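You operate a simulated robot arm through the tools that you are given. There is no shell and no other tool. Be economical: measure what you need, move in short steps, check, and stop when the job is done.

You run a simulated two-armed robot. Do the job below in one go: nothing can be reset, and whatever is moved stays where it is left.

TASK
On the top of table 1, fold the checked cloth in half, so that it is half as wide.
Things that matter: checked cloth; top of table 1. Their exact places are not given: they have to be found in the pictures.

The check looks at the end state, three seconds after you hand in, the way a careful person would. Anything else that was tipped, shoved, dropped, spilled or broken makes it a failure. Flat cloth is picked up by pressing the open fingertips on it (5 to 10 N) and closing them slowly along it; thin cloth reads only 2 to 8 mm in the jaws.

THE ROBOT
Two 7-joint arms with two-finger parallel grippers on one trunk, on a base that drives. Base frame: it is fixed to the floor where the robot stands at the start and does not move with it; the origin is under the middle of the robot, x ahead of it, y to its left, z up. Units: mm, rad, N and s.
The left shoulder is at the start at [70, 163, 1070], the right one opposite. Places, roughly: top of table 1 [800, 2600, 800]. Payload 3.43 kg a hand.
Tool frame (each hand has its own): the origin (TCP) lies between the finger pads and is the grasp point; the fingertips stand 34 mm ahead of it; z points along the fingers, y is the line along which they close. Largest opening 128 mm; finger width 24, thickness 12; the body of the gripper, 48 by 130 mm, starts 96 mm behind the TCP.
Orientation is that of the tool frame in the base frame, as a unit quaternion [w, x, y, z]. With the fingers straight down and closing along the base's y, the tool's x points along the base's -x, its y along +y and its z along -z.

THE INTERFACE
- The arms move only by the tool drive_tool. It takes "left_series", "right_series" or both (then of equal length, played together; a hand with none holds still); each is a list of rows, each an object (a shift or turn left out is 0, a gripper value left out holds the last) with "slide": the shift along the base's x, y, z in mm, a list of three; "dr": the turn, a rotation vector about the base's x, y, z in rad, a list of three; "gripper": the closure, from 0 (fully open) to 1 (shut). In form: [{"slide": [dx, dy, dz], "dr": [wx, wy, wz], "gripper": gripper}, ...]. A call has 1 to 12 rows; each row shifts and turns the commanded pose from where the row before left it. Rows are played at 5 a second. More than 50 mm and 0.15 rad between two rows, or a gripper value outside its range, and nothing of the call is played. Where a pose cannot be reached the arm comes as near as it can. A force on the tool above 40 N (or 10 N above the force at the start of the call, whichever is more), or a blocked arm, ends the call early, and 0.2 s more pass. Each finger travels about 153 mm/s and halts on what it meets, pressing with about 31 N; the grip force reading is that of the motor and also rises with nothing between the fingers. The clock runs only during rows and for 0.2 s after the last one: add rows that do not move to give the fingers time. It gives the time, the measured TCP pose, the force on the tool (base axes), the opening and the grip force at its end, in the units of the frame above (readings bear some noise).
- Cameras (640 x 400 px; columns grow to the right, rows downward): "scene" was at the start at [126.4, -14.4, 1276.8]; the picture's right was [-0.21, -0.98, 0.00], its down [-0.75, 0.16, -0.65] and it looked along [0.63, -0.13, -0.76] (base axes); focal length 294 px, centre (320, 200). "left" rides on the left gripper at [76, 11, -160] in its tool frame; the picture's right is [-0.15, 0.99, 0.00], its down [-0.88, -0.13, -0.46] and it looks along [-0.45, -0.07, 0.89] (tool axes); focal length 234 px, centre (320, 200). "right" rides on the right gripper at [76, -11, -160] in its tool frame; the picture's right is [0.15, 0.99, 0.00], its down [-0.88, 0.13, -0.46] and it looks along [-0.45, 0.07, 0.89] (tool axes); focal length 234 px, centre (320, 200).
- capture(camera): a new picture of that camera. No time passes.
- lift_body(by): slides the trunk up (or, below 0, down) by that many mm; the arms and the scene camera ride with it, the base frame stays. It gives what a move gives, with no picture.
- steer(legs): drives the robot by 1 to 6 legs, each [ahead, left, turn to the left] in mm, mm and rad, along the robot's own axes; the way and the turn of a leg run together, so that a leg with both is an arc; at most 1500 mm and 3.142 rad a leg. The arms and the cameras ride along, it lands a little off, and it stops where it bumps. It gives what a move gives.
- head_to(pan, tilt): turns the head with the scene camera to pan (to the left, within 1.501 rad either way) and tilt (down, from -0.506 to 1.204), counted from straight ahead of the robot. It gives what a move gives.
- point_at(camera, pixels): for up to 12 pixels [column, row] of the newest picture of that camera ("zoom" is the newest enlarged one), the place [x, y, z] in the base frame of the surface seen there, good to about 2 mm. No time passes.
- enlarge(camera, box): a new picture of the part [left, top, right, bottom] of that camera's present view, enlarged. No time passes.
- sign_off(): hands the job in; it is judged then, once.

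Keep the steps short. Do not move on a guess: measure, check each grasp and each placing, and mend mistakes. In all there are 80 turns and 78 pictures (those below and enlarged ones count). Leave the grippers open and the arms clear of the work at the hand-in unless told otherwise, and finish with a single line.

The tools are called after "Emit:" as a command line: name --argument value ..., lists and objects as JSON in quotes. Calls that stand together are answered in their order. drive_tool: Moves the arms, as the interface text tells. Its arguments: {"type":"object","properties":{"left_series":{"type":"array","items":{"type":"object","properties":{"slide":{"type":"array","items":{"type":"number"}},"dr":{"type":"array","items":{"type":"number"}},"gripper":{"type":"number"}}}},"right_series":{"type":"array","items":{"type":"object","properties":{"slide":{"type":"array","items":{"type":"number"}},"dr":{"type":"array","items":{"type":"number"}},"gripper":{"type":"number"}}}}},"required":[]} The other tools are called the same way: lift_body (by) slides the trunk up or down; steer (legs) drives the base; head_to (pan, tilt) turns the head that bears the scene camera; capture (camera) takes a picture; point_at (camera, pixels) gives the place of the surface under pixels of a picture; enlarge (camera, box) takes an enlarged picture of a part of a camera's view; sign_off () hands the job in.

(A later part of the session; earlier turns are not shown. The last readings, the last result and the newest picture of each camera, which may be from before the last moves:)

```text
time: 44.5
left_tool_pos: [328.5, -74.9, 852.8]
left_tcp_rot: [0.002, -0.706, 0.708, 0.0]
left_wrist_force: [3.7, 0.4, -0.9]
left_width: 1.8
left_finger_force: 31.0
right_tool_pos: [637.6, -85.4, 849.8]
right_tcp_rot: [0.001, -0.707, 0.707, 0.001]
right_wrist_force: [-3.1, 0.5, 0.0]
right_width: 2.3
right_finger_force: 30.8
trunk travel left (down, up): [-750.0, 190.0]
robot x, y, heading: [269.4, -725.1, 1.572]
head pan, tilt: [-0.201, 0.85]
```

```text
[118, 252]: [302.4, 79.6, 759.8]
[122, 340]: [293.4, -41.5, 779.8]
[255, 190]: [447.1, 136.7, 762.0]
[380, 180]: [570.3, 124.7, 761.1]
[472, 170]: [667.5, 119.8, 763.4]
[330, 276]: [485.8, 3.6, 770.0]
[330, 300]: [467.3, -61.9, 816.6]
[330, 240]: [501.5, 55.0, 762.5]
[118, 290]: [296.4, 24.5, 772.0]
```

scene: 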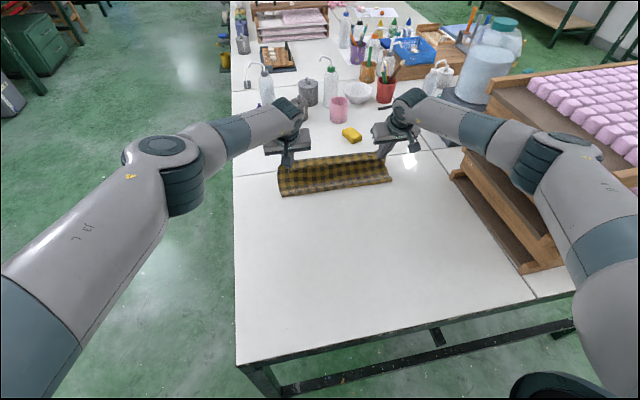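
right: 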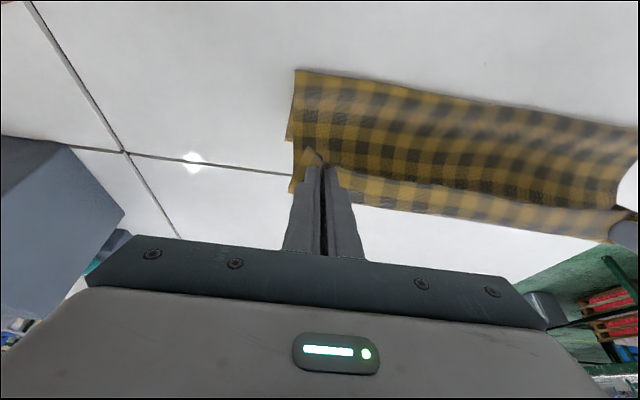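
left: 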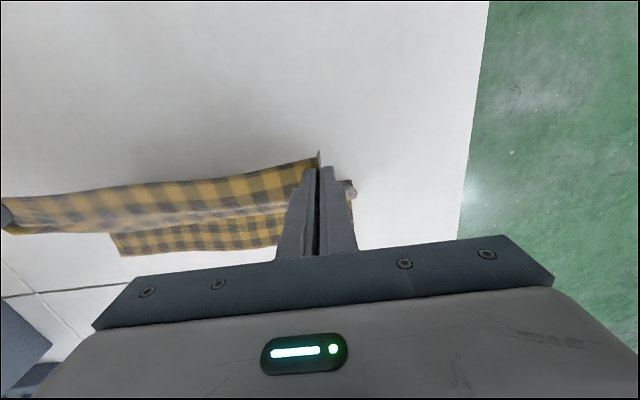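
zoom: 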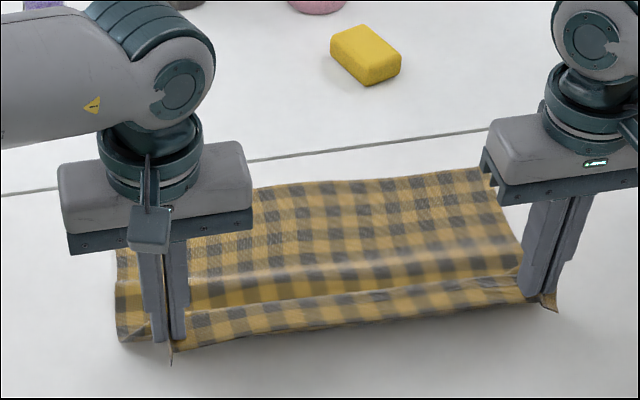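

Lower layer's far edge is at y≈133 (left) to 120 (right), so the fold line should sit near y≈-4 (left) to -16 (right). Re-arcing with a 108 mm radius, tilting as I go, stopping two-thirds of the way.

Emit:
drive_tool --left_series '[{"slide": [0, 30, 27]}, {"slide": [0, 29, 24]}, {"slide": [0, 18, -7], "dr": [0.149, 0, 0]}, {"slide": [0, 18, -8], "dr": [0.149, 0, 0]}, {"slide": [0, 13, -17], "dr": [0.149, 0, 0]}, {"slide": [0, 14, -17], "dr": [0.149, 0, 0]}, {}]' --right_series '[{"slide": [0, 30, 28]}, {"slide": [0, 28, 25]}, {"slide": [0, 18, -7], "dr": [0.149, 0, 0]}, {"slide": [0, 18, -8], "dr": [0.149, 0, 0]}, {"slide": [0, 13, -17], "dr": [0.149, 0, 0]}, {"slide": [0, 14, -17], "dr": [0.149, 0, 0]}, {}]'

Emit:
enlarge --camera "scene" --box '[250, 120, 430, 232]'

Emit:
capture --camera "left"

```text
time: 46.1
left_tool_pos: [326.2, 48.9, 851.7]
left_tcp_rot: [0.209, -0.675, 0.677, 0.206]
left_wrist_force: [2.2, 0.3, -0.7]
left_width: 2.0
left_finger_force: 31.6
right_tool_pos: [635.0, 36.3, 857.0]
right_tcp_rot: [-0.21, 0.676, -0.675, -0.21]
right_wrist_force: [-2.4, 0.1, 0.0]
right_width: 2.2
right_finger_force: 31.3
trunk travel left (down, up): [-750.0, 190.0]
robot x, y, heading: [272.6, -731.3, 1.568]
head pan, tilt: [-0.201, 0.85]
```

```text
3.56 times, centred on (340, 176) of scene
```

zoom: 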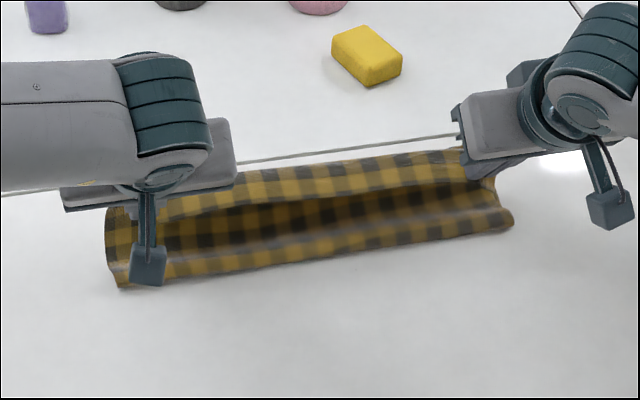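

```text
47 pictures are left
```

left: 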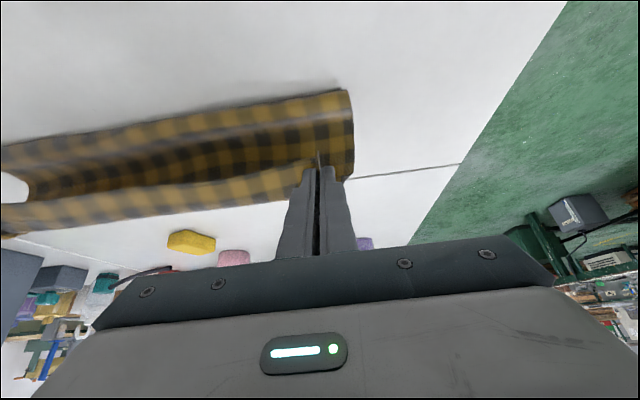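

Emit:
point_at --camera "zoom" --pixels '[[120, 286], [310, 258], [508, 228], [310, 240], [310, 220], [310, 200], [310, 190], [310, 172], [370, 159], [498, 178]]'

```text
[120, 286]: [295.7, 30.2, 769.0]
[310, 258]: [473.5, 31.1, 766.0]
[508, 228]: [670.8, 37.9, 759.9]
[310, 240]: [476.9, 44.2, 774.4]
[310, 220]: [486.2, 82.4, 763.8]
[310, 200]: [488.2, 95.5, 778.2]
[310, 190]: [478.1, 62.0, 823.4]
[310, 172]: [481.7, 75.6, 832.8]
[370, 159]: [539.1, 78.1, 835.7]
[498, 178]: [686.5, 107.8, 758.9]
```

The crest rolls forward because I carry the flap high and the held hem turns 24 mm of cloth back. Better: lay the edge back down, re-grip only the outermost ~8 mm of the edge, and then carry it low. Laying back now.

Emit:
drive_tool --left_series '[{"slide": [0, -20, 20], "dr": [-0.149, 0, 0]}, {"slide": [0, -35, 15], "dr": [-0.149, 0, 0]}, {"slide": [0, -45, -10], "dr": [-0.149, 0, 0]}, {"slide": [0, -40, -32], "dr": [-0.149, 0, 0]}, {"slide": [-2, -28, -25]}, {"slide": [-2, -10, -14]}, {"slide": [-1, -2, -6]}, {}]' --right_series '[{"slide": [0, -20, 20], "dr": [-0.149, 0, 0]}, {"slide": [0, -35, 15], "dr": [-0.149, 0, 0]}, {"slide": [0, -45, -10], "dr": [-0.149, 0, 0]}, {"slide": [0, -40, -35], "dr": [-0.149, 0, 0]}, {"slide": [2, -28, -28]}, {"slide": [2, -10, -15]}, {"slide": [1, -2, -6]}, {}]'

Emit:
capture --camera "scene"

```text
refused: row 4 steps farther than a row can; nothing moved
```

```text
46 pictures are left
```

scene: 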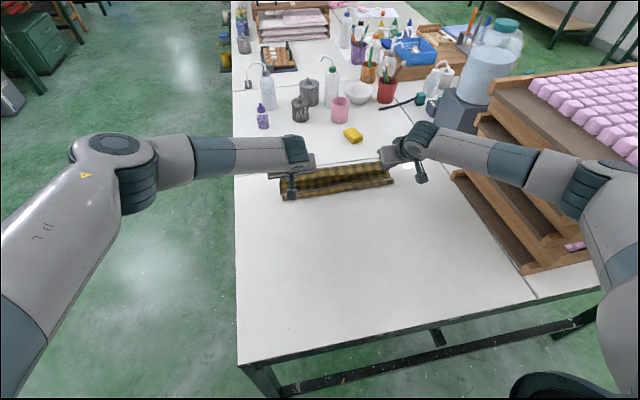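

One row was over 50 mm; replaying with smaller steps.

Emit:
drive_tool --left_series '[{"slide": [0, -20, 20], "dr": [-0.149, 0, 0]}, {"slide": [0, -35, 15], "dr": [-0.149, 0, 0]}, {"slide": [0, -42, -8], "dr": [-0.149, 0, 0]}, {"slide": [0, -38, -25], "dr": [-0.149, 0, 0]}, {"slide": [-2, -28, -28]}, {"slide": [-2, -12, -18]}, {"slide": [-1, -5, -8]}, {}]' --right_series '[{"slide": [0, -20, 20], "dr": [-0.149, 0, 0]}, {"slide": [0, -35, 15], "dr": [-0.149, 0, 0]}, {"slide": [0, -42, -8], "dr": [-0.149, 0, 0]}, {"slide": [0, -38, -28], "dr": [-0.149, 0, 0]}, {"slide": [2, -28, -30]}, {"slide": [2, -12, -19]}, {"slide": [1, -5, -8]}, {}]'

Emit:
capture --camera "scene"

```text
time: 47.9
left_tool_pos: [319.6, -136.3, 804.4]
left_tcp_rot: [0.007, -0.705, 0.71, -0.003]
left_wrist_force: [16.8, -0.2, 0.4]
left_width: 2.2
left_finger_force: 30.2
right_tool_pos: [639.4, -150.2, 805.3]
right_tcp_rot: [0.006, -0.706, 0.708, 0.003]
right_wrist_force: [-16.2, -0.1, -0.5]
right_width: 2.4
right_finger_force: 30.4
trunk travel left (down, up): [-750.0, 190.0]
robot x, y, heading: [272.4, -729.6, 1.565]
head pan, tilt: [-0.201, 0.85]
```

```text
45 pictures are left
```

scene: 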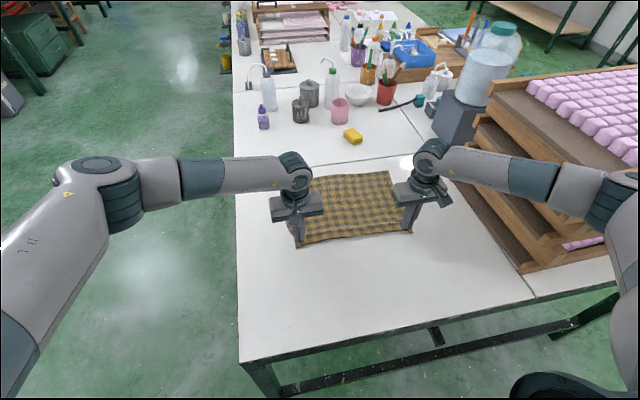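

The cloth is laid flat. I lower ~7 mm, open the jaws, and rise 60 mm to look at the edge.

Emit:
drive_tool --left_series '[{"slide": [1.5, 0, -7]}, {"gripper": 0.9}, {"gripper": 0.77}, {}, {"slide": [0, 0, 20]}, {"slide": [0, -20, 20]}, {"slide": [0, -20, 20]}, {}]' --right_series '[{"slide": [-1.5, 0, -7]}, {"gripper": 0.9}, {"gripper": 0.77}, {}, {"slide": [0, 0, 20]}, {"slide": [0, -20, 20]}, {"slide": [0, -20, 20]}, {}]'

Emit:
enlarge --camera "scene" --box '[250, 150, 442, 270]'

Emit:
capture --camera "left"

Emit:
capture --camera "right"

```text
time: 49.7
left_tool_pos: [318.1, -171.2, 853.0]
left_tcp_rot: [0.005, -0.707, 0.708, -0.004]
left_wrist_force: [-0.1, 0.3, -0.3]
left_width: 29.5
left_finger_force: 0.1
right_tool_pos: [629.7, -180.6, 852.1]
right_tcp_rot: [-0.003, 0.709, -0.706, 0.001]
right_wrist_force: [0.7, 0.1, -1.1]
right_width: 29.5
right_finger_force: 0.1
trunk travel left (down, up): [-750.0, 190.0]
robot x, y, heading: [268.1, -731.4, 1.568]
head pan, tilt: [-0.201, 0.85]
```

```text
3.33 times, centred on (346, 210) of scene
```

zoom: 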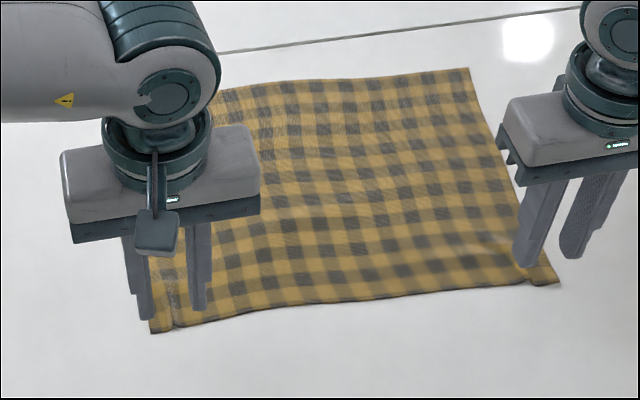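

```text
43 pictures are left
```

left: 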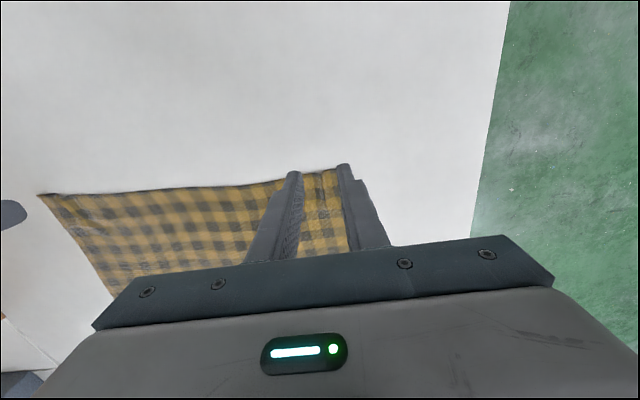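

```text
42 pictures are left
```

right: 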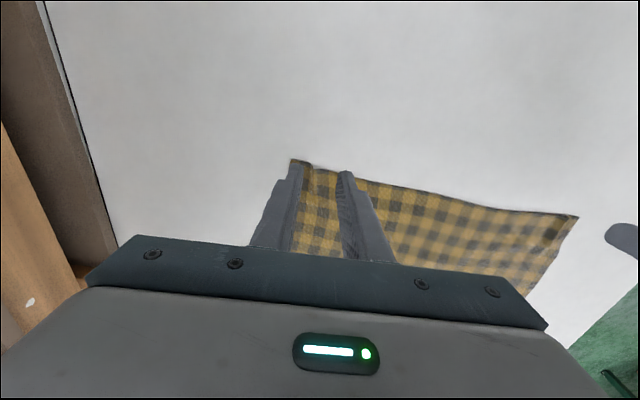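

The cloth is flat again, with small pinch creases. Measuring its edges.

Emit:
point_at --camera "zoom" --pixels '[[154, 331], [176, 325], [300, 305], [530, 282], [556, 282], [468, 70], [330, 80], [225, 95], [515, 200]]'

```text
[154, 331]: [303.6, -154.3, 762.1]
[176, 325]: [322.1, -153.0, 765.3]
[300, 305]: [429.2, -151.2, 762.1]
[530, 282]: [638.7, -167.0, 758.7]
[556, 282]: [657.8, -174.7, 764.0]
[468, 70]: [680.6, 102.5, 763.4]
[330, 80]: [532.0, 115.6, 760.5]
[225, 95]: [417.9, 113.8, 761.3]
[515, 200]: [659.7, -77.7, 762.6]
```

Near edge is now y≈-153 (left) to -168 (right); far edge ≈115 to 102. I position the jaws to overlap only ~10 mm of the edge: left TCP (324,-155), right (635,-169), and descend.

Emit:
drive_tool --left_series '[{"slide": [3, 8, -20]}, {"slide": [3, 8, -20]}, {"slide": [0, 0, -10]}, {"slide": [0, 0, -5]}, {"slide": [0, 0, -2]}, {}]' --right_series '[{"slide": [3, 6, -20]}, {"slide": [2, 6, -20]}, {"slide": [0, 0, -10]}, {"slide": [0, 0, -5]}, {"slide": [0, 0, -1]}, {}]'

Emit:
capture --camera "left"

Emit:
capture --camera "right"

```text
time: 51.1
left_tool_pos: [331.8, -158.0, 799.3]
left_tcp_rot: [0.003, -0.706, 0.709, 0.002]
left_wrist_force: [0.9, -0.4, -0.6]
left_width: 29.4
left_finger_force: 0.0
right_tool_pos: [647.2, -174.4, 796.6]
right_tcp_rot: [0.002, -0.706, 0.709, 0.002]
right_wrist_force: [1.7, -1.8, 6.4]
right_width: 29.3
right_finger_force: 0.0
trunk travel left (down, up): [-750.0, 190.0]
robot x, y, heading: [271.2, -728.5, 1.565]
head pan, tilt: [-0.201, 0.85]
```

```text
41 pictures are left
```

left: 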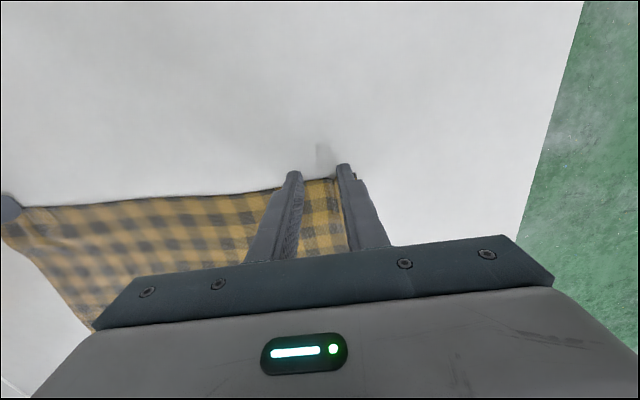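

```text
40 pictures are left
```

right: 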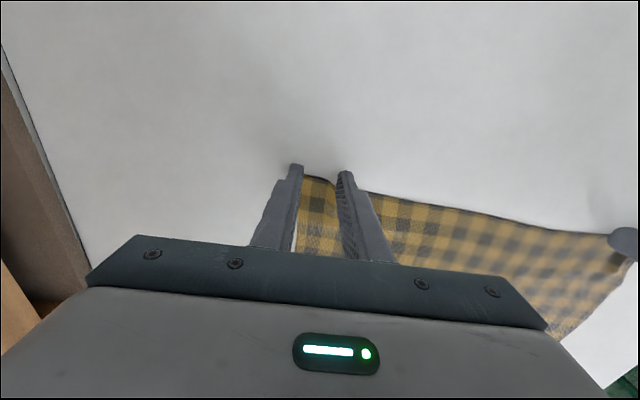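

The right outer finger is just off the corner, so I lift 4 mm, shift it -11 mm in x and both +3 mm in y, then press again.

Emit:
drive_tool --left_series '[{"slide": [-1, 3, 0]}, {}, {"slide": [0, 0, -2]}, {"slide": [0, 0, -1.5]}, {}]' --right_series '[{"slide": [0, 0, 5]}, {"slide": [-11, 4, 0]}, {"slide": [0, 0, -4]}, {"slide": [0, 0, -1]}, {}]'

Emit:
capture --camera "right"

```text
time: 52.3
left_tool_pos: [332.9, -156.3, 796.3]
left_tcp_rot: [0.003, -0.705, 0.709, 0.001]
left_wrist_force: [0.4, 0.1, 1.0]
left_width: 29.5
left_finger_force: 0.1
right_tool_pos: [638.3, -172.2, 794.9]
right_tcp_rot: [0.002, -0.706, 0.708, 0.004]
right_wrist_force: [0.4, -0.3, 1.3]
right_width: 29.5
right_finger_force: 0.0
trunk travel left (down, up): [-750.0, 190.0]
robot x, y, heading: [272.9, -729.2, 1.564]
head pan, tilt: [-0.201, 0.85]
```

```text
39 pictures are left
```

right: 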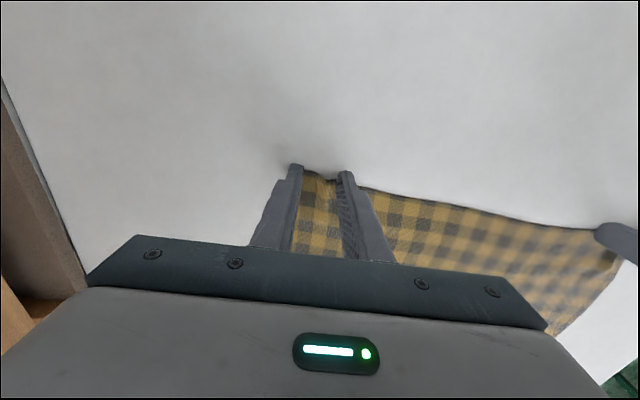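

Now both touch lightly (~1 N). Press ~1 mm more and begin closing slowly.

Emit:
drive_tool --left_series '[{"slide": [0, 0, -1]}, {}]' --right_series '[{"slide": [-3, 0, -0.8]}, {}]'

```text
time: 52.9
left_tool_pos: [333.2, -156.6, 795.0]
left_tcp_rot: [0.004, -0.705, 0.709, 0.001]
left_wrist_force: [0.1, 1.5, 5.1]
left_width: 29.6
left_finger_force: 0.0
right_tool_pos: [635.4, -172.5, 794.8]
right_tcp_rot: [0.002, -0.706, 0.709, 0.005]
right_wrist_force: [2.7, 2.1, 9.0]
right_width: 29.9
right_finger_force: 0.3
trunk travel left (down, up): [-750.0, 190.0]
robot x, y, heading: [273.4, -730.1, 1.562]
head pan, tilt: [-0.201, 0.85]
```

Forces are 5 N and 9 N, within the right range. Closing slowly.

Emit:
drive_tool --left_series '[{"gripper": 0.8}, {"gripper": 0.82}, {"gripper": 0.84}, {"gripper": 0.86}, {"gripper": 0.88}, {"gripper": 0.9}, {"gripper": 0.92}, {"gripper": 0.94}, {"gripper": 0.96}, {"gripper": 0.98}, {"gripper": 1.0}, {}]' --right_series '[{"gripper": 0.8}, {"gripper": 0.82}, {"gripper": 0.84}, {"gripper": 0.86}, {"gripper": 0.88}, {"gripper": 0.9}, {"gripper": 0.92}, {"gripper": 0.94}, {"gripper": 0.96}, {"gripper": 0.98}, {"gripper": 1.0}, {}]'

Emit:
capture --camera "left"

Emit:
capture --camera "right"

```text
time: 55.5
left_tool_pos: [332.1, -157.1, 795.6]
left_tcp_rot: [0.003, -0.706, 0.709, 0.002]
left_wrist_force: [9.1, -0.7, 6.6]
left_width: 2.7
left_finger_force: 30.5
right_tool_pos: [634.6, -172.3, 794.4]
right_tcp_rot: [0.001, -0.707, 0.707, 0.004]
right_wrist_force: [-6.2, -0.7, 23.0]
right_width: 2.3
right_finger_force: 30.9
trunk travel left (down, up): [-750.0, 190.0]
robot x, y, heading: [275.3, -732.0, 1.563]
head pan, tilt: [-0.201, 0.85]
```

```text
38 pictures are left
```

left: 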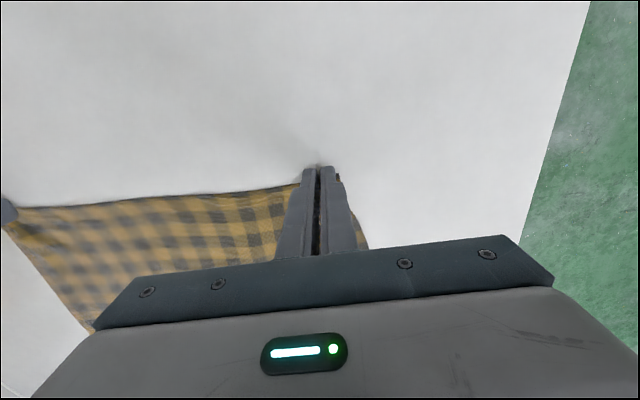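

```text
37 pictures are left
```

right: 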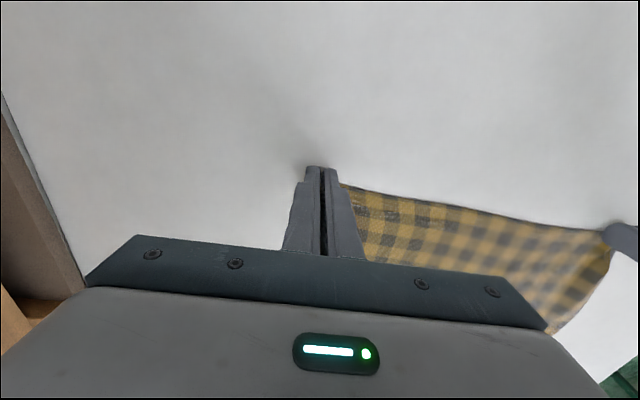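

Both edges pinched (2.7 / 2.3 mm). This time I keep the edge low enough (height plus forward travel bounded) so the crest cannot roll past the middle (y≈-17 left, -31 right). First up and over the fold line.

Emit:
drive_tool --left_series '[{"slide": [1, 10, 20]}, {"slide": [0.5, 25, 30]}, {"slide": [0, 25, 25]}, {"slide": [0, 25, 16]}, {"slide": [0, 43, 13]}, {"slide": [0, 22, -10], "dr": [0.149, 0, 0]}, {"slide": [0, 25, -30], "dr": [0.149, 0, 0]}, {}]' --right_series '[{"slide": [-1, 10, 20]}, {"slide": [-0.5, 25, 30]}, {"slide": [0, 25, 25]}, {"slide": [0, 25, 17]}, {"slide": [0, 43, 13]}, {"slide": [0, 22, -10], "dr": [0.149, 0, 0]}, {"slide": [0, 25, -30], "dr": [0.149, 0, 0]}, {}]'

Emit:
enlarge --camera "scene" --box '[250, 120, 442, 240]'

```text
time: 57.3
left_tool_pos: [333.4, 18.7, 857.8]
left_tcp_rot: [0.107, -0.697, 0.701, 0.106]
left_wrist_force: [5.9, -0.2, 0.3]
left_width: 2.8
left_finger_force: 30.8
right_tool_pos: [632.5, 5.8, 857.6]
right_tcp_rot: [0.107, -0.698, 0.7, 0.109]
right_wrist_force: [-5.9, 0.1, 0.7]
right_width: 1.9
right_finger_force: 31.2
trunk travel left (down, up): [-750.0, 190.0]
robot x, y, heading: [272.0, -730.3, 1.565]
head pan, tilt: [-0.201, 0.85]
```

```text
3.33 times, centred on (346, 180) of scene
```

zoom: 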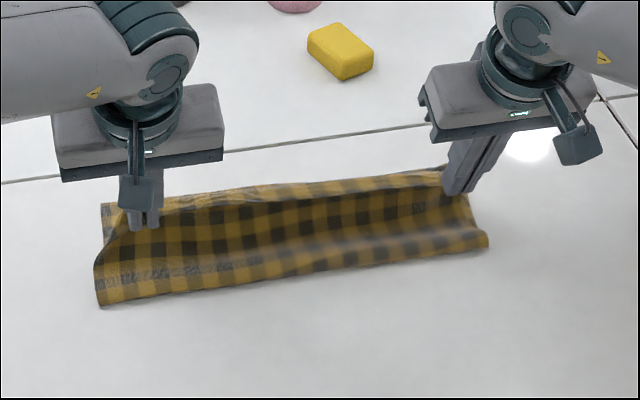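

Emit:
point_at --camera "zoom" --pixels '[[98, 304], [300, 276], [486, 243], [102, 206], [110, 206], [300, 240], [300, 200], [300, 188], [450, 170], [98, 260], [475, 215]]'

Emit:
capture --camera "left"

```text
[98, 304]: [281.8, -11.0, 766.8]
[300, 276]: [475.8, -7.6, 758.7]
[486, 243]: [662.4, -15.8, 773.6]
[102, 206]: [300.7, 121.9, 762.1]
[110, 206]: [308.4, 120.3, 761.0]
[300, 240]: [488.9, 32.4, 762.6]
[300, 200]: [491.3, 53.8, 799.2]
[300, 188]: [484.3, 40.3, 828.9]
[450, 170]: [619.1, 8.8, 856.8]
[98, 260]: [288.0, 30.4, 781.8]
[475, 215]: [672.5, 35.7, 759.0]
```

```text
35 pictures are left
```

left: 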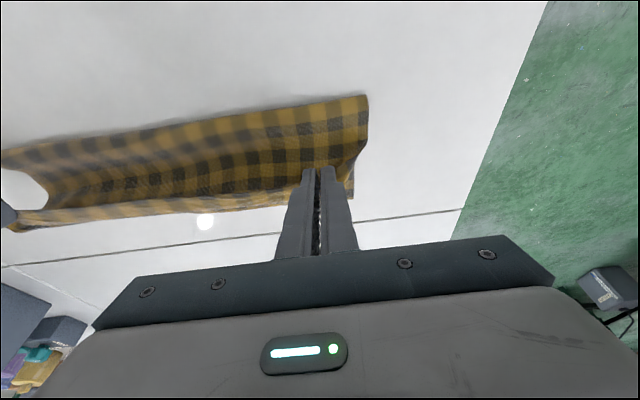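

The crest is at y≈-11…-16, about 10 mm too far forward. I'll swing the edge back to unroll it and re-lay on an even lower path in the same call.

Emit:
drive_tool --left_series '[{"slide": [0, -35, 10], "dr": [-0.149, 0, 0]}, {"slide": [0, -35, -2], "dr": [-0.149, 0, 0]}, {"slide": [0, -31, -15]}, {}, {"slide": [0, 20, 20]}, {"slide": [0, 40, 10]}, {"slide": [0, 20, -12], "dr": [0.149, 0, 0]}, {"slide": [0, 20.5, -28], "dr": [0.149, 0, 0]}, {"slide": [0, 25, -23]}, {}]' --right_series '[{"slide": [0, -35, 10], "dr": [-0.149, 0, 0]}, {"slide": [0, -35, -2], "dr": [-0.149, 0, 0]}, {"slide": [0, -31, -15]}, {}, {"slide": [0, 20, 20]}, {"slide": [0, 40, 10]}, {"slide": [0, 20, -12], "dr": [0.149, 0, 0]}, {"slide": [0, 20.5, -28], "dr": [0.149, 0, 0]}, {"slide": [0, 25, -23]}, {}]'

Emit:
enlarge --camera "scene" --box '[250, 120, 442, 240]'

```text
time: 59.5
left_tool_pos: [333.8, 44.5, 817.6]
left_tcp_rot: [0.107, -0.698, 0.701, 0.106]
left_wrist_force: [6.2, -1.2, 0.8]
left_width: 2.7
left_finger_force: 31.4
right_tool_pos: [633.9, 30.0, 819.6]
right_tcp_rot: [0.105, -0.699, 0.699, 0.109]
right_wrist_force: [-6.0, 0.5, 0.4]
right_width: 2.0
right_finger_force: 31.2
trunk travel left (down, up): [-750.0, 190.0]
robot x, y, heading: [277.5, -728.7, 1.566]
head pan, tilt: [-0.201, 0.85]
```

```text
3.33 times, centred on (346, 180) of scene
```

zoom: 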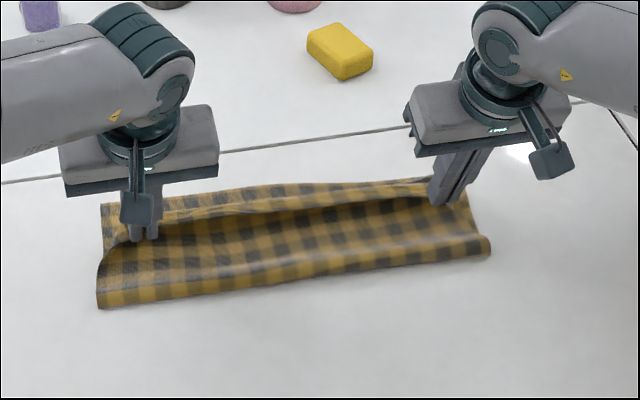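

Emit:
point_at --camera "zoom" --pixels '[[99, 306], [200, 293], [300, 280], [400, 264], [488, 248], [102, 208], [465, 195], [300, 230], [300, 190], [240, 190], [380, 184]]'

```text
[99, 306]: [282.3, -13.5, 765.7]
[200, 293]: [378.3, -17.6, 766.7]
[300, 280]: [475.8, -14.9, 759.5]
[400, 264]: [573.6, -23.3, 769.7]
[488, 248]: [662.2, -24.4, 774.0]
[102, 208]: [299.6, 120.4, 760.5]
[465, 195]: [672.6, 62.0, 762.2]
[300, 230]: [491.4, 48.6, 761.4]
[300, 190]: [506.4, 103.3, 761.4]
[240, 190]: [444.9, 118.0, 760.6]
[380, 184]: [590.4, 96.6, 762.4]
```

Crest now at -14 (left), -17 (mid), -24 (right) — close to the middle. Laying the edge down near the far edge: left TCP to y≈91, right to y≈76, TCP z≈801.

Emit:
drive_tool --left_series '[{"slide": [0, 25, -8]}, {"slide": [0, 21, -5]}, {"slide": [0, 0, -2]}, {}]' --right_series '[{"slide": [0, 25, -9]}, {"slide": [0, 21, -6]}, {"slide": [0, 0, -2]}, {}]'

Emit:
enlarge --camera "scene" --box '[250, 120, 442, 240]'

Emit:
capture --camera "left"

Emit:
capture --camera "right"

```text
time: 60.5
left_tool_pos: [331.7, 75.5, 803.9]
left_tcp_rot: [0.105, -0.697, 0.701, 0.106]
left_wrist_force: [8.9, -0.2, 0.2]
left_width: 2.8
left_finger_force: 31.0
left hand out of reach, approached as far as the arm can: row 2
right_tool_pos: [633.2, 77.9, 800.2]
right_tcp_rot: [0.105, -0.699, 0.699, 0.109]
right_wrist_force: [-9.5, -0.7, 0.0]
right_width: 2.0
right_finger_force: 30.9
trunk travel left (down, up): [-750.0, 190.0]
robot x, y, heading: [271.2, -730.6, 1.564]
head pan, tilt: [-0.201, 0.85]
```

```text
3.33 times, centred on (346, 180) of scene
```

zoom: 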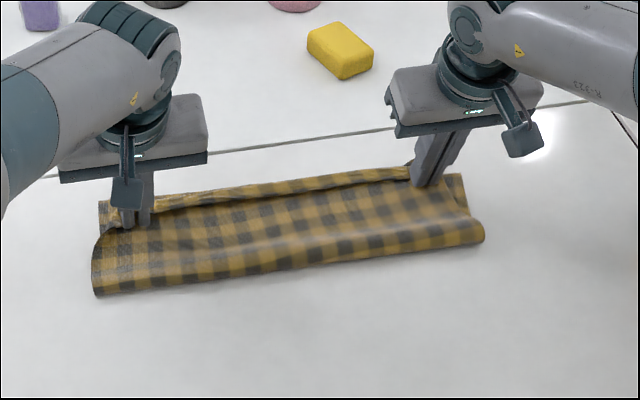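

```text
32 pictures are left
```

left: 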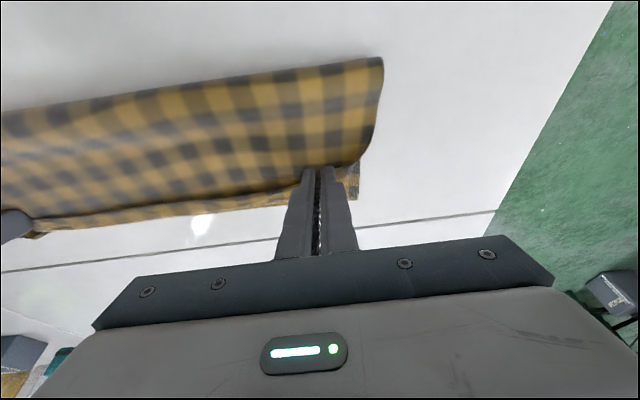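

```text
31 pictures are left
```

right: 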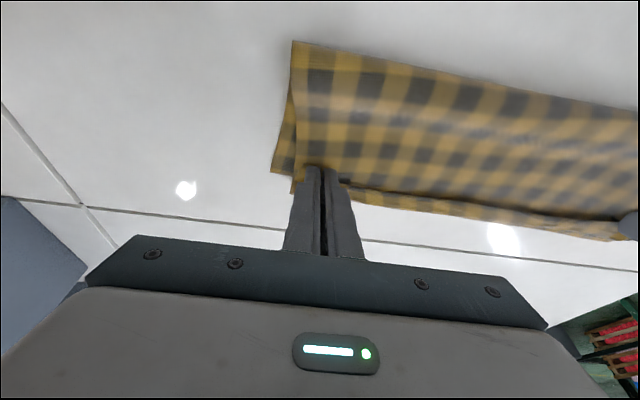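

The fold looks good. The left hand is 15 mm short (out of reach upright), so I tilt it 0.3 rad more and move +9 mm, then check.

Emit:
drive_tool --left_series '[{"slide": [0, 2, 1], "dr": [0.149, 0, 0]}, {"slide": [0, 4, -1], "dr": [0.149, 0, 0]}, {"slide": [0, 4, -1]}, {}]'

Emit:
capture --camera "left"

Emit:
enlarge --camera "scene" --box '[250, 120, 442, 240]'

Emit:
point_at --camera "zoom" --pixels '[[96, 294], [200, 281], [300, 269], [400, 254], [482, 238], [462, 176], [100, 204], [340, 174], [240, 185]]'

```text
time: 61.5
left_tool_pos: [329.0, 85.6, 802.8]
left_tcp_rot: [0.208, -0.674, 0.678, 0.208]
left_wrist_force: [9.5, 0.5, 0.5]
left_width: 2.7
left_finger_force: 31.4
right_tool_pos: [633.9, 77.7, 800.0]
right_tcp_rot: [0.105, -0.698, 0.7, 0.108]
right_wrist_force: [-9.9, -1.0, 0.9]
right_width: 2.4
right_finger_force: 30.5
trunk travel left (down, up): [-750.0, 190.0]
robot x, y, heading: [270.0, -728.8, 1.565]
head pan, tilt: [-0.201, 0.85]
```

```text
30 pictures are left
```

left: 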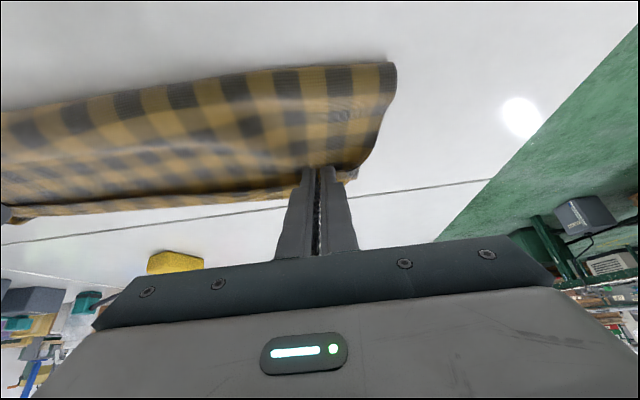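

```text
3.33 times, centred on (346, 180) of scene
```

zoom: 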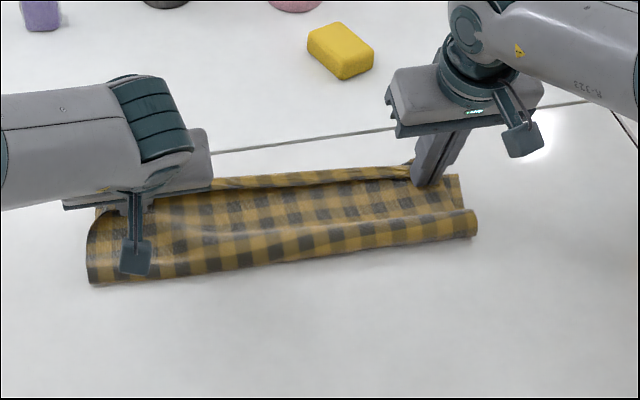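

```text
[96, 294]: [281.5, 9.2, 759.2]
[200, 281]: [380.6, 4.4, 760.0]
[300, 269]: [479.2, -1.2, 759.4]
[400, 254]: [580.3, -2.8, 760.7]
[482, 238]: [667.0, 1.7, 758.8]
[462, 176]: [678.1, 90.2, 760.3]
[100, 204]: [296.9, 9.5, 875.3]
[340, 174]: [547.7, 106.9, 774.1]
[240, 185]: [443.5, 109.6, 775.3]
```

The crest seems to have crept forward; measuring exactly.

Emit:
point_at --camera "zoom" --pixels '[[91, 281], [150, 275], [200, 270], [300, 257], [400, 244], [473, 233], [457, 178], [300, 215], [300, 240], [260, 185], [260, 180], [410, 166]]'

```text
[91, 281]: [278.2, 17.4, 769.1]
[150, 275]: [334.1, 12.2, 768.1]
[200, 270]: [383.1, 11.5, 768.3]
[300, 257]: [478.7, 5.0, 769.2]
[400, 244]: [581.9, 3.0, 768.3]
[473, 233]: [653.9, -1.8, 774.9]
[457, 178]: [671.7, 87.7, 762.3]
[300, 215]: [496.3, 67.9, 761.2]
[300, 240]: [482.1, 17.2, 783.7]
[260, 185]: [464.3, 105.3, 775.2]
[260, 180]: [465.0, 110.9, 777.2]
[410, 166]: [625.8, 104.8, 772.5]
```

I'll check where the lower layer's far edge is, using the wrist pictures.

Emit:
point_at --camera "left" --pixels '[[354, 175], [358, 168], [280, 195], [200, 205], [100, 212], [340, 163], [380, 130]]'

Emit:
enlarge --camera "right" --box '[240, 20, 640, 270]'

Emit:
point_at --camera "zoom" --pixels '[[60, 240], [85, 270], [300, 310], [500, 335], [100, 100]]'

```text
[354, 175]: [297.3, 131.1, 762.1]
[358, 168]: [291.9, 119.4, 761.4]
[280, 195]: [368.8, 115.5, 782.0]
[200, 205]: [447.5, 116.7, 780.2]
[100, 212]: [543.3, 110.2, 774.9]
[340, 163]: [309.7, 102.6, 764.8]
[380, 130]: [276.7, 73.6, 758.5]
```

```text
1.60 times, centred on (440, 145) of right
```

zoom: 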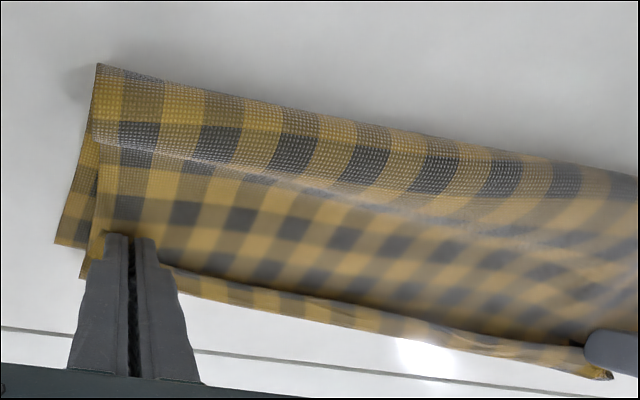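

```text
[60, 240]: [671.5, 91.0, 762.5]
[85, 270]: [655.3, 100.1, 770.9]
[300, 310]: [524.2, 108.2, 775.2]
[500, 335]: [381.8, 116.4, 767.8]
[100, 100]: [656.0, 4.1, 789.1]
```

Lower far edge: y≈131 at left, ≈91–100 at right; the flap edge is at ≈116…105. The crest is still a tall loop (z≈785) that will flatten toward me when released. I'll release gently and lift straight up.

Emit:
drive_tool --left_series '[{"slide": [0, 0, -2], "gripper": 0.96}, {"gripper": 0.9}, {"gripper": 0.82}, {}, {"slide": [0, 0, 15]}, {"slide": [0, -5, 25]}, {"slide": [0, -10, 30]}, {"slide": [0, -20, 30]}, {}]' --right_series '[{"slide": [0, 0, -1], "gripper": 0.96}, {"gripper": 0.9}, {"gripper": 0.82}, {}, {"slide": [0, 0, 15]}, {"slide": [0, -5, 25]}, {"slide": [0, -10, 30]}, {"slide": [0, -20, 30]}, {}]'

Emit:
enlarge --camera "scene" --box '[250, 120, 442, 240]'

Emit:
capture --camera "right"

```text
time: 63.5
left_tool_pos: [327.2, 52.3, 900.7]
left_tcp_rot: [0.207, -0.675, 0.677, 0.208]
left_wrist_force: [-0.1, 0.2, -0.1]
left_width: 22.8
left_finger_force: 0.0
right_tool_pos: [634.6, 42.7, 899.9]
right_tcp_rot: [0.105, -0.698, 0.7, 0.107]
right_wrist_force: [0.6, 0.6, -0.1]
right_width: 23.1
right_finger_force: 0.1
trunk travel left (down, up): [-750.0, 190.0]
robot x, y, heading: [271.0, -729.0, 1.569]
head pan, tilt: [-0.201, 0.85]
```

```text
3.33 times, centred on (346, 180) of scene
```

zoom: 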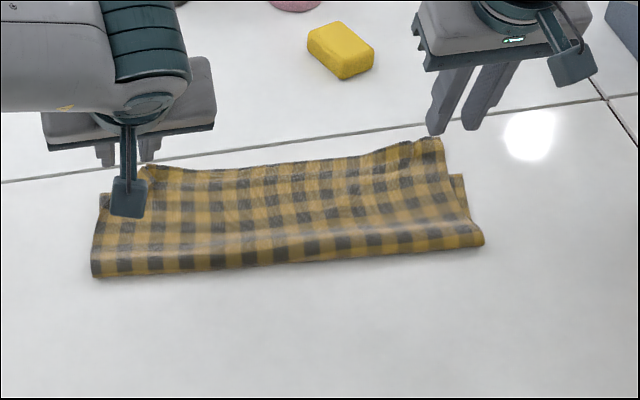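

```text
26 pictures are left
```

right: 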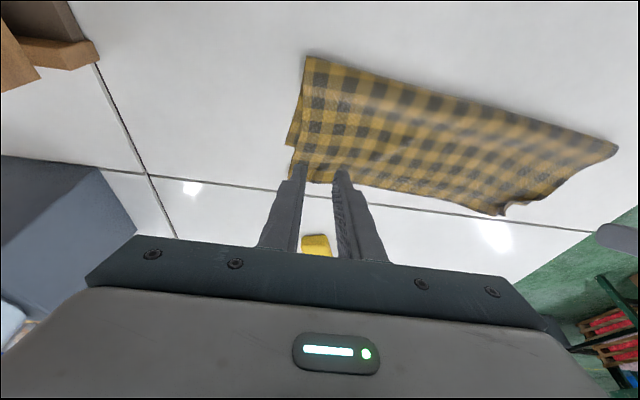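

Released; the flap lies flat, but seems to overshoot the lower far edge at the right. I'll withdraw the hands back toward me and up to see everything.

Emit:
drive_tool --left_series '[{"slide": [-30, -30, 20], "dr": [-0.149, 0, 0]}, {"slide": [-35, -30, 10], "dr": [-0.149, 0, 0]}, {"slide": [-40, -25, 0], "dr": [-0.149, 0, 0]}, {"slide": [-40, -25, 0], "dr": [-0.149, 0, 0]}, {"slide": [0, -40, 0]}, {}]' --right_series '[{"slide": [0, -30, 30], "dr": [-0.149, 0, 0]}, {"slide": [0, -30, 30], "dr": [-0.149, 0, 0]}, {"slide": [0, -40, 20]}, {"slide": [0, -40, 20]}, {"slide": [0, -30, 20]}, {}]'

Emit:
enlarge --camera "scene" --box '[250, 120, 442, 240]'

```text
time: 64.9
left_tool_pos: [183.8, -98.1, 928.9]
left_tcp_rot: [-0.001, -0.706, 0.708, 0.0]
left_wrist_force: [0.0, 0.6, 0.3]
left_width: 23.2
left_finger_force: 0.0
right_tool_pos: [633.9, -129.2, 1020.1]
right_tcp_rot: [-0.001, -0.706, 0.708, 0.002]
right_wrist_force: [0.7, 0.5, -0.1]
right_width: 23.1
right_finger_force: 0.0
trunk travel left (down, up): [-750.0, 190.0]
robot x, y, heading: [271.7, -732.9, 1.566]
head pan, tilt: [-0.201, 0.85]
```

```text
3.33 times, centred on (346, 180) of scene
```

zoom: 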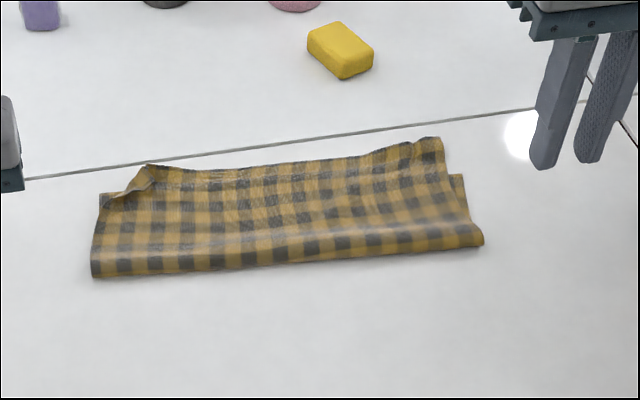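

Emit:
point_at --camera "zoom" --pixels '[[95, 276], [300, 260], [480, 242], [101, 197], [148, 167], [120, 200], [240, 173], [340, 163], [438, 140], [462, 178], [470, 200], [412, 146]]'

Emit:
enlarge --camera "left" --box '[0, 100, 400, 350]'

```text
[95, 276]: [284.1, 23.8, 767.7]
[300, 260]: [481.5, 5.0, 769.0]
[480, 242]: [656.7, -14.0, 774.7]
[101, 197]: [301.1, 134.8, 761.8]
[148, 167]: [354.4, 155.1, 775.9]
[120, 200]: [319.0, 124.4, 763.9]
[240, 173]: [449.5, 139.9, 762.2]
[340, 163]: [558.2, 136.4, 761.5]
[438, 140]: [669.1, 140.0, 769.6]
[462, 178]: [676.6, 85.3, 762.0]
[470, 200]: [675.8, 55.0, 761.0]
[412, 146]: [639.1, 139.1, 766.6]
```

```text
1.60 times, centred on (200, 225) of left
```

zoom: 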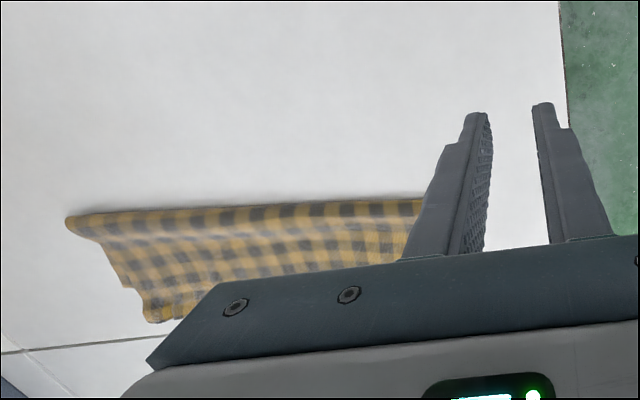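

The fold came out uneven: flap edge at y≈140–155, lower far edge from 135 (left) to 85 (right), left flap corner crumpled. I can mend this by gripping the flap's edge from the far side (hem pointing away), unrolling and re-laying with the crest in the middle. First a close view of the left flap corner and edge.

Emit:
enlarge --camera "scene" --box '[270, 155, 334, 210]'

Emit:
point_at --camera "zoom" --pixels '[[100, 160], [245, 160], [262, 145], [330, 158], [420, 150], [520, 145], [600, 140], [240, 200], [180, 230], [120, 200]]'

```text
7.27 times, centred on (302, 182) of scene
```

zoom: 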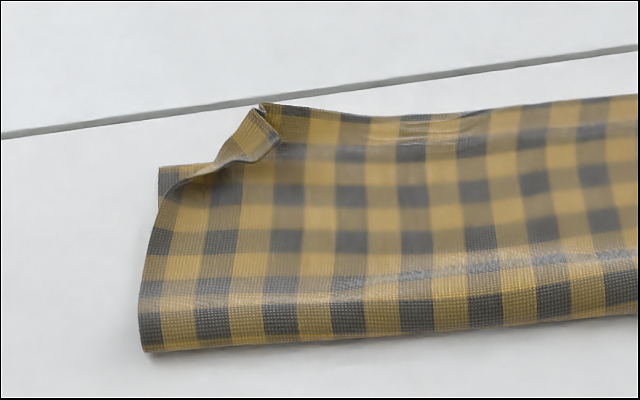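

```text
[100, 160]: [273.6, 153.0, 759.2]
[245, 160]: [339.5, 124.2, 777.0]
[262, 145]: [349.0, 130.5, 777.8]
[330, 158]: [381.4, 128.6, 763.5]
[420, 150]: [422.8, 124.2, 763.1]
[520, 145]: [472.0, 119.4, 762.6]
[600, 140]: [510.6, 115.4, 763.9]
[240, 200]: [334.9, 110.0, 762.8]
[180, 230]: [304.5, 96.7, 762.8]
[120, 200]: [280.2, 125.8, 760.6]
```

I see the flap's left corner curled back on top (px 160–280, 110–190), the rest lying flat. Plan: grip the flap edge at x≈392 (left) and x≈637 (right), tilted 0.6 rad. For reach I need a lower trunk, so first move the hands up/forward, then lower the trunk 150 mm.

Emit:
drive_tool --left_series '[{"slide": [0, 0, 45]}, {"slide": [30, 10, 38]}, {"slide": [36, 30, 0], "dr": [0.149, 0, 0]}, {"slide": [36, 32, 0], "dr": [0.149, 0, 0]}, {"slide": [36, 32, 0], "dr": [0.149, 0, 0]}, {"slide": [35, 32, 0], "dr": [0.149, 0, 0]}, {"slide": [35, 20, 0], "gripper": 0.77}, {}]' --right_series '[{"slide": [0, 35, 0]}, {"slide": [0, 35, 0]}, {"slide": [0, 20, 0], "dr": [0.149, 0, 0]}, {"slide": [0, 20, 0], "dr": [0.149, 0, 0]}, {"slide": [0, 20, 0], "dr": [0.149, 0, 0]}, {"slide": [0, 20, 0], "dr": [0.149, 0, 0]}, {"slide": [3, 25, 0], "gripper": 0.77}, {}]'

Emit:
lift_body --by -130

Emit:
capture --camera "scene"

```text
time: 66.7
left_tool_pos: [389.0, 60.5, 1019.2]
left_tcp_rot: [0.209, -0.674, 0.677, 0.207]
left_wrist_force: [0.0, 0.4, 0.1]
left_width: 29.2
left_finger_force: 0.0
right_tool_pos: [640.5, 54.7, 1050.2]
right_tcp_rot: [0.222, -0.67, 0.674, 0.218]
right_wrist_force: [-0.3, -0.1, -1.1]
right_width: 29.3
right_finger_force: 0.0
trunk travel left (down, up): [-750.0, 190.0]
robot x, y, heading: [273.6, -729.7, 1.562]
head pan, tilt: [-0.201, 0.85]
```

```text
time: 68.2
left_tool_pos: [408.2, 28.5, 903.6]
left_tcp_rot: [0.222, -0.664, 0.682, 0.21]
left_wrist_force: [1.1, -0.6, -0.7]
left_width: 29.3
left_finger_force: 0.0
right_tool_pos: [654.5, 8.6, 907.9]
right_tcp_rot: [0.222, -0.666, 0.68, 0.211]
right_wrist_force: [-0.9, 0.2, 0.4]
right_width: 29.3
right_finger_force: 0.0
trunk travel left (down, up): [-620.0, 320.0]
robot x, y, heading: [278.4, -738.8, 1.542]
head pan, tilt: [-0.201, 0.85]
```

```text
22 pictures are left
```

scene: 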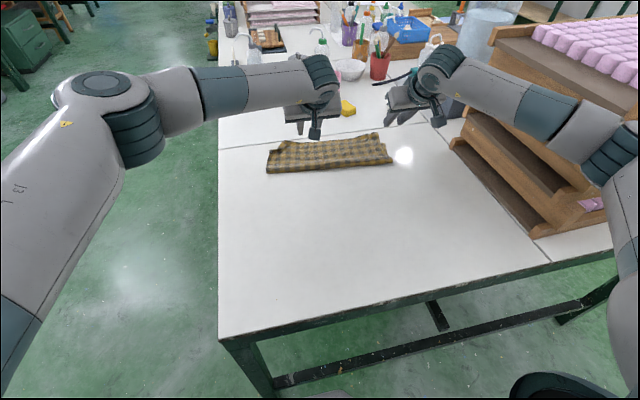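

The base was nudged (heading 1.542) and the hands lagged while the trunk descended: something touched. I'll look at the right elbow next to the stack.

Emit:
head_to --pan -0.6 --tilt 0.75

Emit:
capture --camera "scene"

Emit:
point_at --camera "scene" --pixels '[[400, 150], [440, 150], [470, 160], [500, 170], [490, 130], [450, 200], [425, 265], [350, 195], [355, 150]]'

```text
time: 69.1
left_tool_pos: [405.2, 29.7, 903.0]
left_tcp_rot: [0.221, -0.665, 0.682, 0.211]
left_wrist_force: [-0.5, -0.8, -0.3]
left_width: 29.4
left_finger_force: 0.0
right_tool_pos: [656.3, 10.3, 909.9]
right_tcp_rot: [0.221, -0.663, 0.683, 0.212]
right_wrist_force: [-0.2, 1.2, 0.3]
right_width: 29.3
right_finger_force: 0.0
trunk travel left (down, up): [-620.0, 320.0]
robot x, y, heading: [270.4, -736.7, 1.541]
head pan, tilt: [-0.6, 0.75]
```

```text
21 pictures are left
```

scene: 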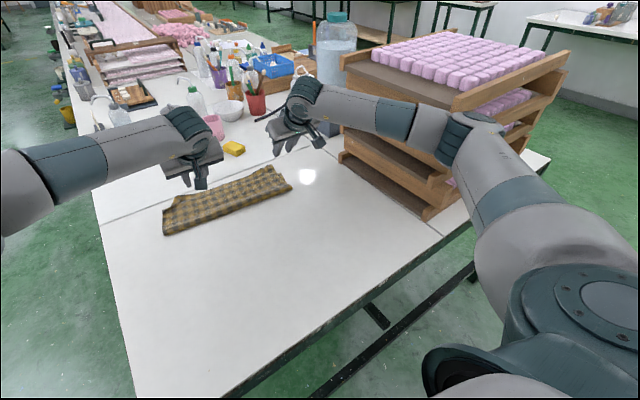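

```text
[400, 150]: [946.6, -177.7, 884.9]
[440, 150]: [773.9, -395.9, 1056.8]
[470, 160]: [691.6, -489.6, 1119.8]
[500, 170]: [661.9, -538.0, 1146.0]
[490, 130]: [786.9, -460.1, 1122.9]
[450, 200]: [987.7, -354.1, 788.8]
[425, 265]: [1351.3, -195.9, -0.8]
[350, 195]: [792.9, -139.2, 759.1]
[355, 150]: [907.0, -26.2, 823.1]
```

Stack and elbow do not look in contact. I'll hold still a moment and see where the arms settle, and measure the stack corner again.

Emit:
drive_tool --left_series '[{}, {}]' --right_series '[{}, {}]'

Emit:
point_at --camera "scene" --pixels '[[426, 218], [341, 156], [345, 62], [452, 108], [445, 120], [430, 190], [166, 234], [165, 210], [286, 188], [283, 165]]'

```text
time: 69.7
left_tool_pos: [404.4, 30.1, 904.1]
left_tcp_rot: [0.222, -0.664, 0.682, 0.211]
left_wrist_force: [-0.1, -1.4, 0.3]
left_width: 29.5
left_finger_force: 0.1
right_tool_pos: [657.1, 10.7, 909.5]
right_tcp_rot: [0.222, -0.662, 0.684, 0.211]
right_wrist_force: [-0.1, 0.0, -0.1]
right_width: 29.3
right_finger_force: 0.2
trunk travel left (down, up): [-620.0, 320.0]
robot x, y, heading: [272.3, -736.9, 1.545]
head pan, tilt: [-0.6, 0.75]
```

```text
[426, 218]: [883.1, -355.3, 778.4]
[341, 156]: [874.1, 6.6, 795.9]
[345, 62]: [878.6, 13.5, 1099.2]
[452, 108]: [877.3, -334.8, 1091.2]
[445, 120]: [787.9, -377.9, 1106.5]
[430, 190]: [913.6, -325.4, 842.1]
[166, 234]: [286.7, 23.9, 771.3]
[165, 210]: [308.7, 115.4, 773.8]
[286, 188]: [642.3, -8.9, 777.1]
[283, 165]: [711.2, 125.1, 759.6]
```

Everything stands where it was. Trying a forward move of both hands at height to confirm they follow.

Emit:
drive_tool --left_series '[{"slide": [-6, 35, 0]}, {"slide": [-6, 35, -10]}, {"slide": [0, 30, -20]}, {}]' --right_series '[{"slide": [-9, 35, 0]}, {"slide": [-9, 35, -10]}, {"slide": [-2, 35, -20]}, {}]'

Emit:
enlarge --camera "left" --box '[160, 60, 480, 260]'

Emit:
point_at --camera "zoom" --pixels '[[300, 210], [330, 215], [280, 215], [360, 210], [200, 230], [400, 220], [420, 200], [320, 230]]'

```text
time: 70.7
left_tool_pos: [509.2, 85.0, 878.4]
left_tcp_rot: [0.232, -0.63, 0.713, 0.204]
left_wrist_force: [-0.6, -2.0, 0.2]
left_width: 29.3
left_finger_force: 0.0
left hand out of reach, approached as far as the arm can: row 3
right_tool_pos: [757.4, 60.2, 886.1]
right_tcp_rot: [0.233, -0.629, 0.713, 0.206]
right_wrist_force: [0.2, 0.1, 0.2]
right_width: 29.4
right_finger_force: 0.0
trunk travel left (down, up): [-620.0, 320.0]
robot x, y, heading: [308.4, -752.5, 1.449]
head pan, tilt: [-0.6, 0.75]
```

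```text
2.00 times, centred on (320, 160) of left
```

zoom: 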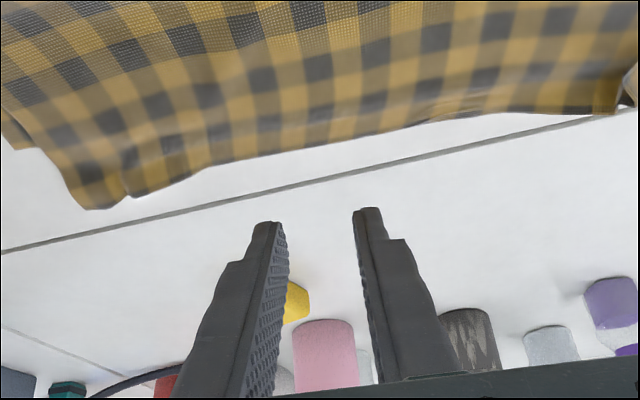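

```text
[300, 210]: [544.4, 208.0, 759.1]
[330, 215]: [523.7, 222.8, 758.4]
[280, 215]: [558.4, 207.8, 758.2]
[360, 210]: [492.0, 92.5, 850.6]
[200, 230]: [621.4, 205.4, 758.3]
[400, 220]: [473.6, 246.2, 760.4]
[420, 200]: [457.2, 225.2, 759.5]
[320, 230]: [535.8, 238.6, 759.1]
```

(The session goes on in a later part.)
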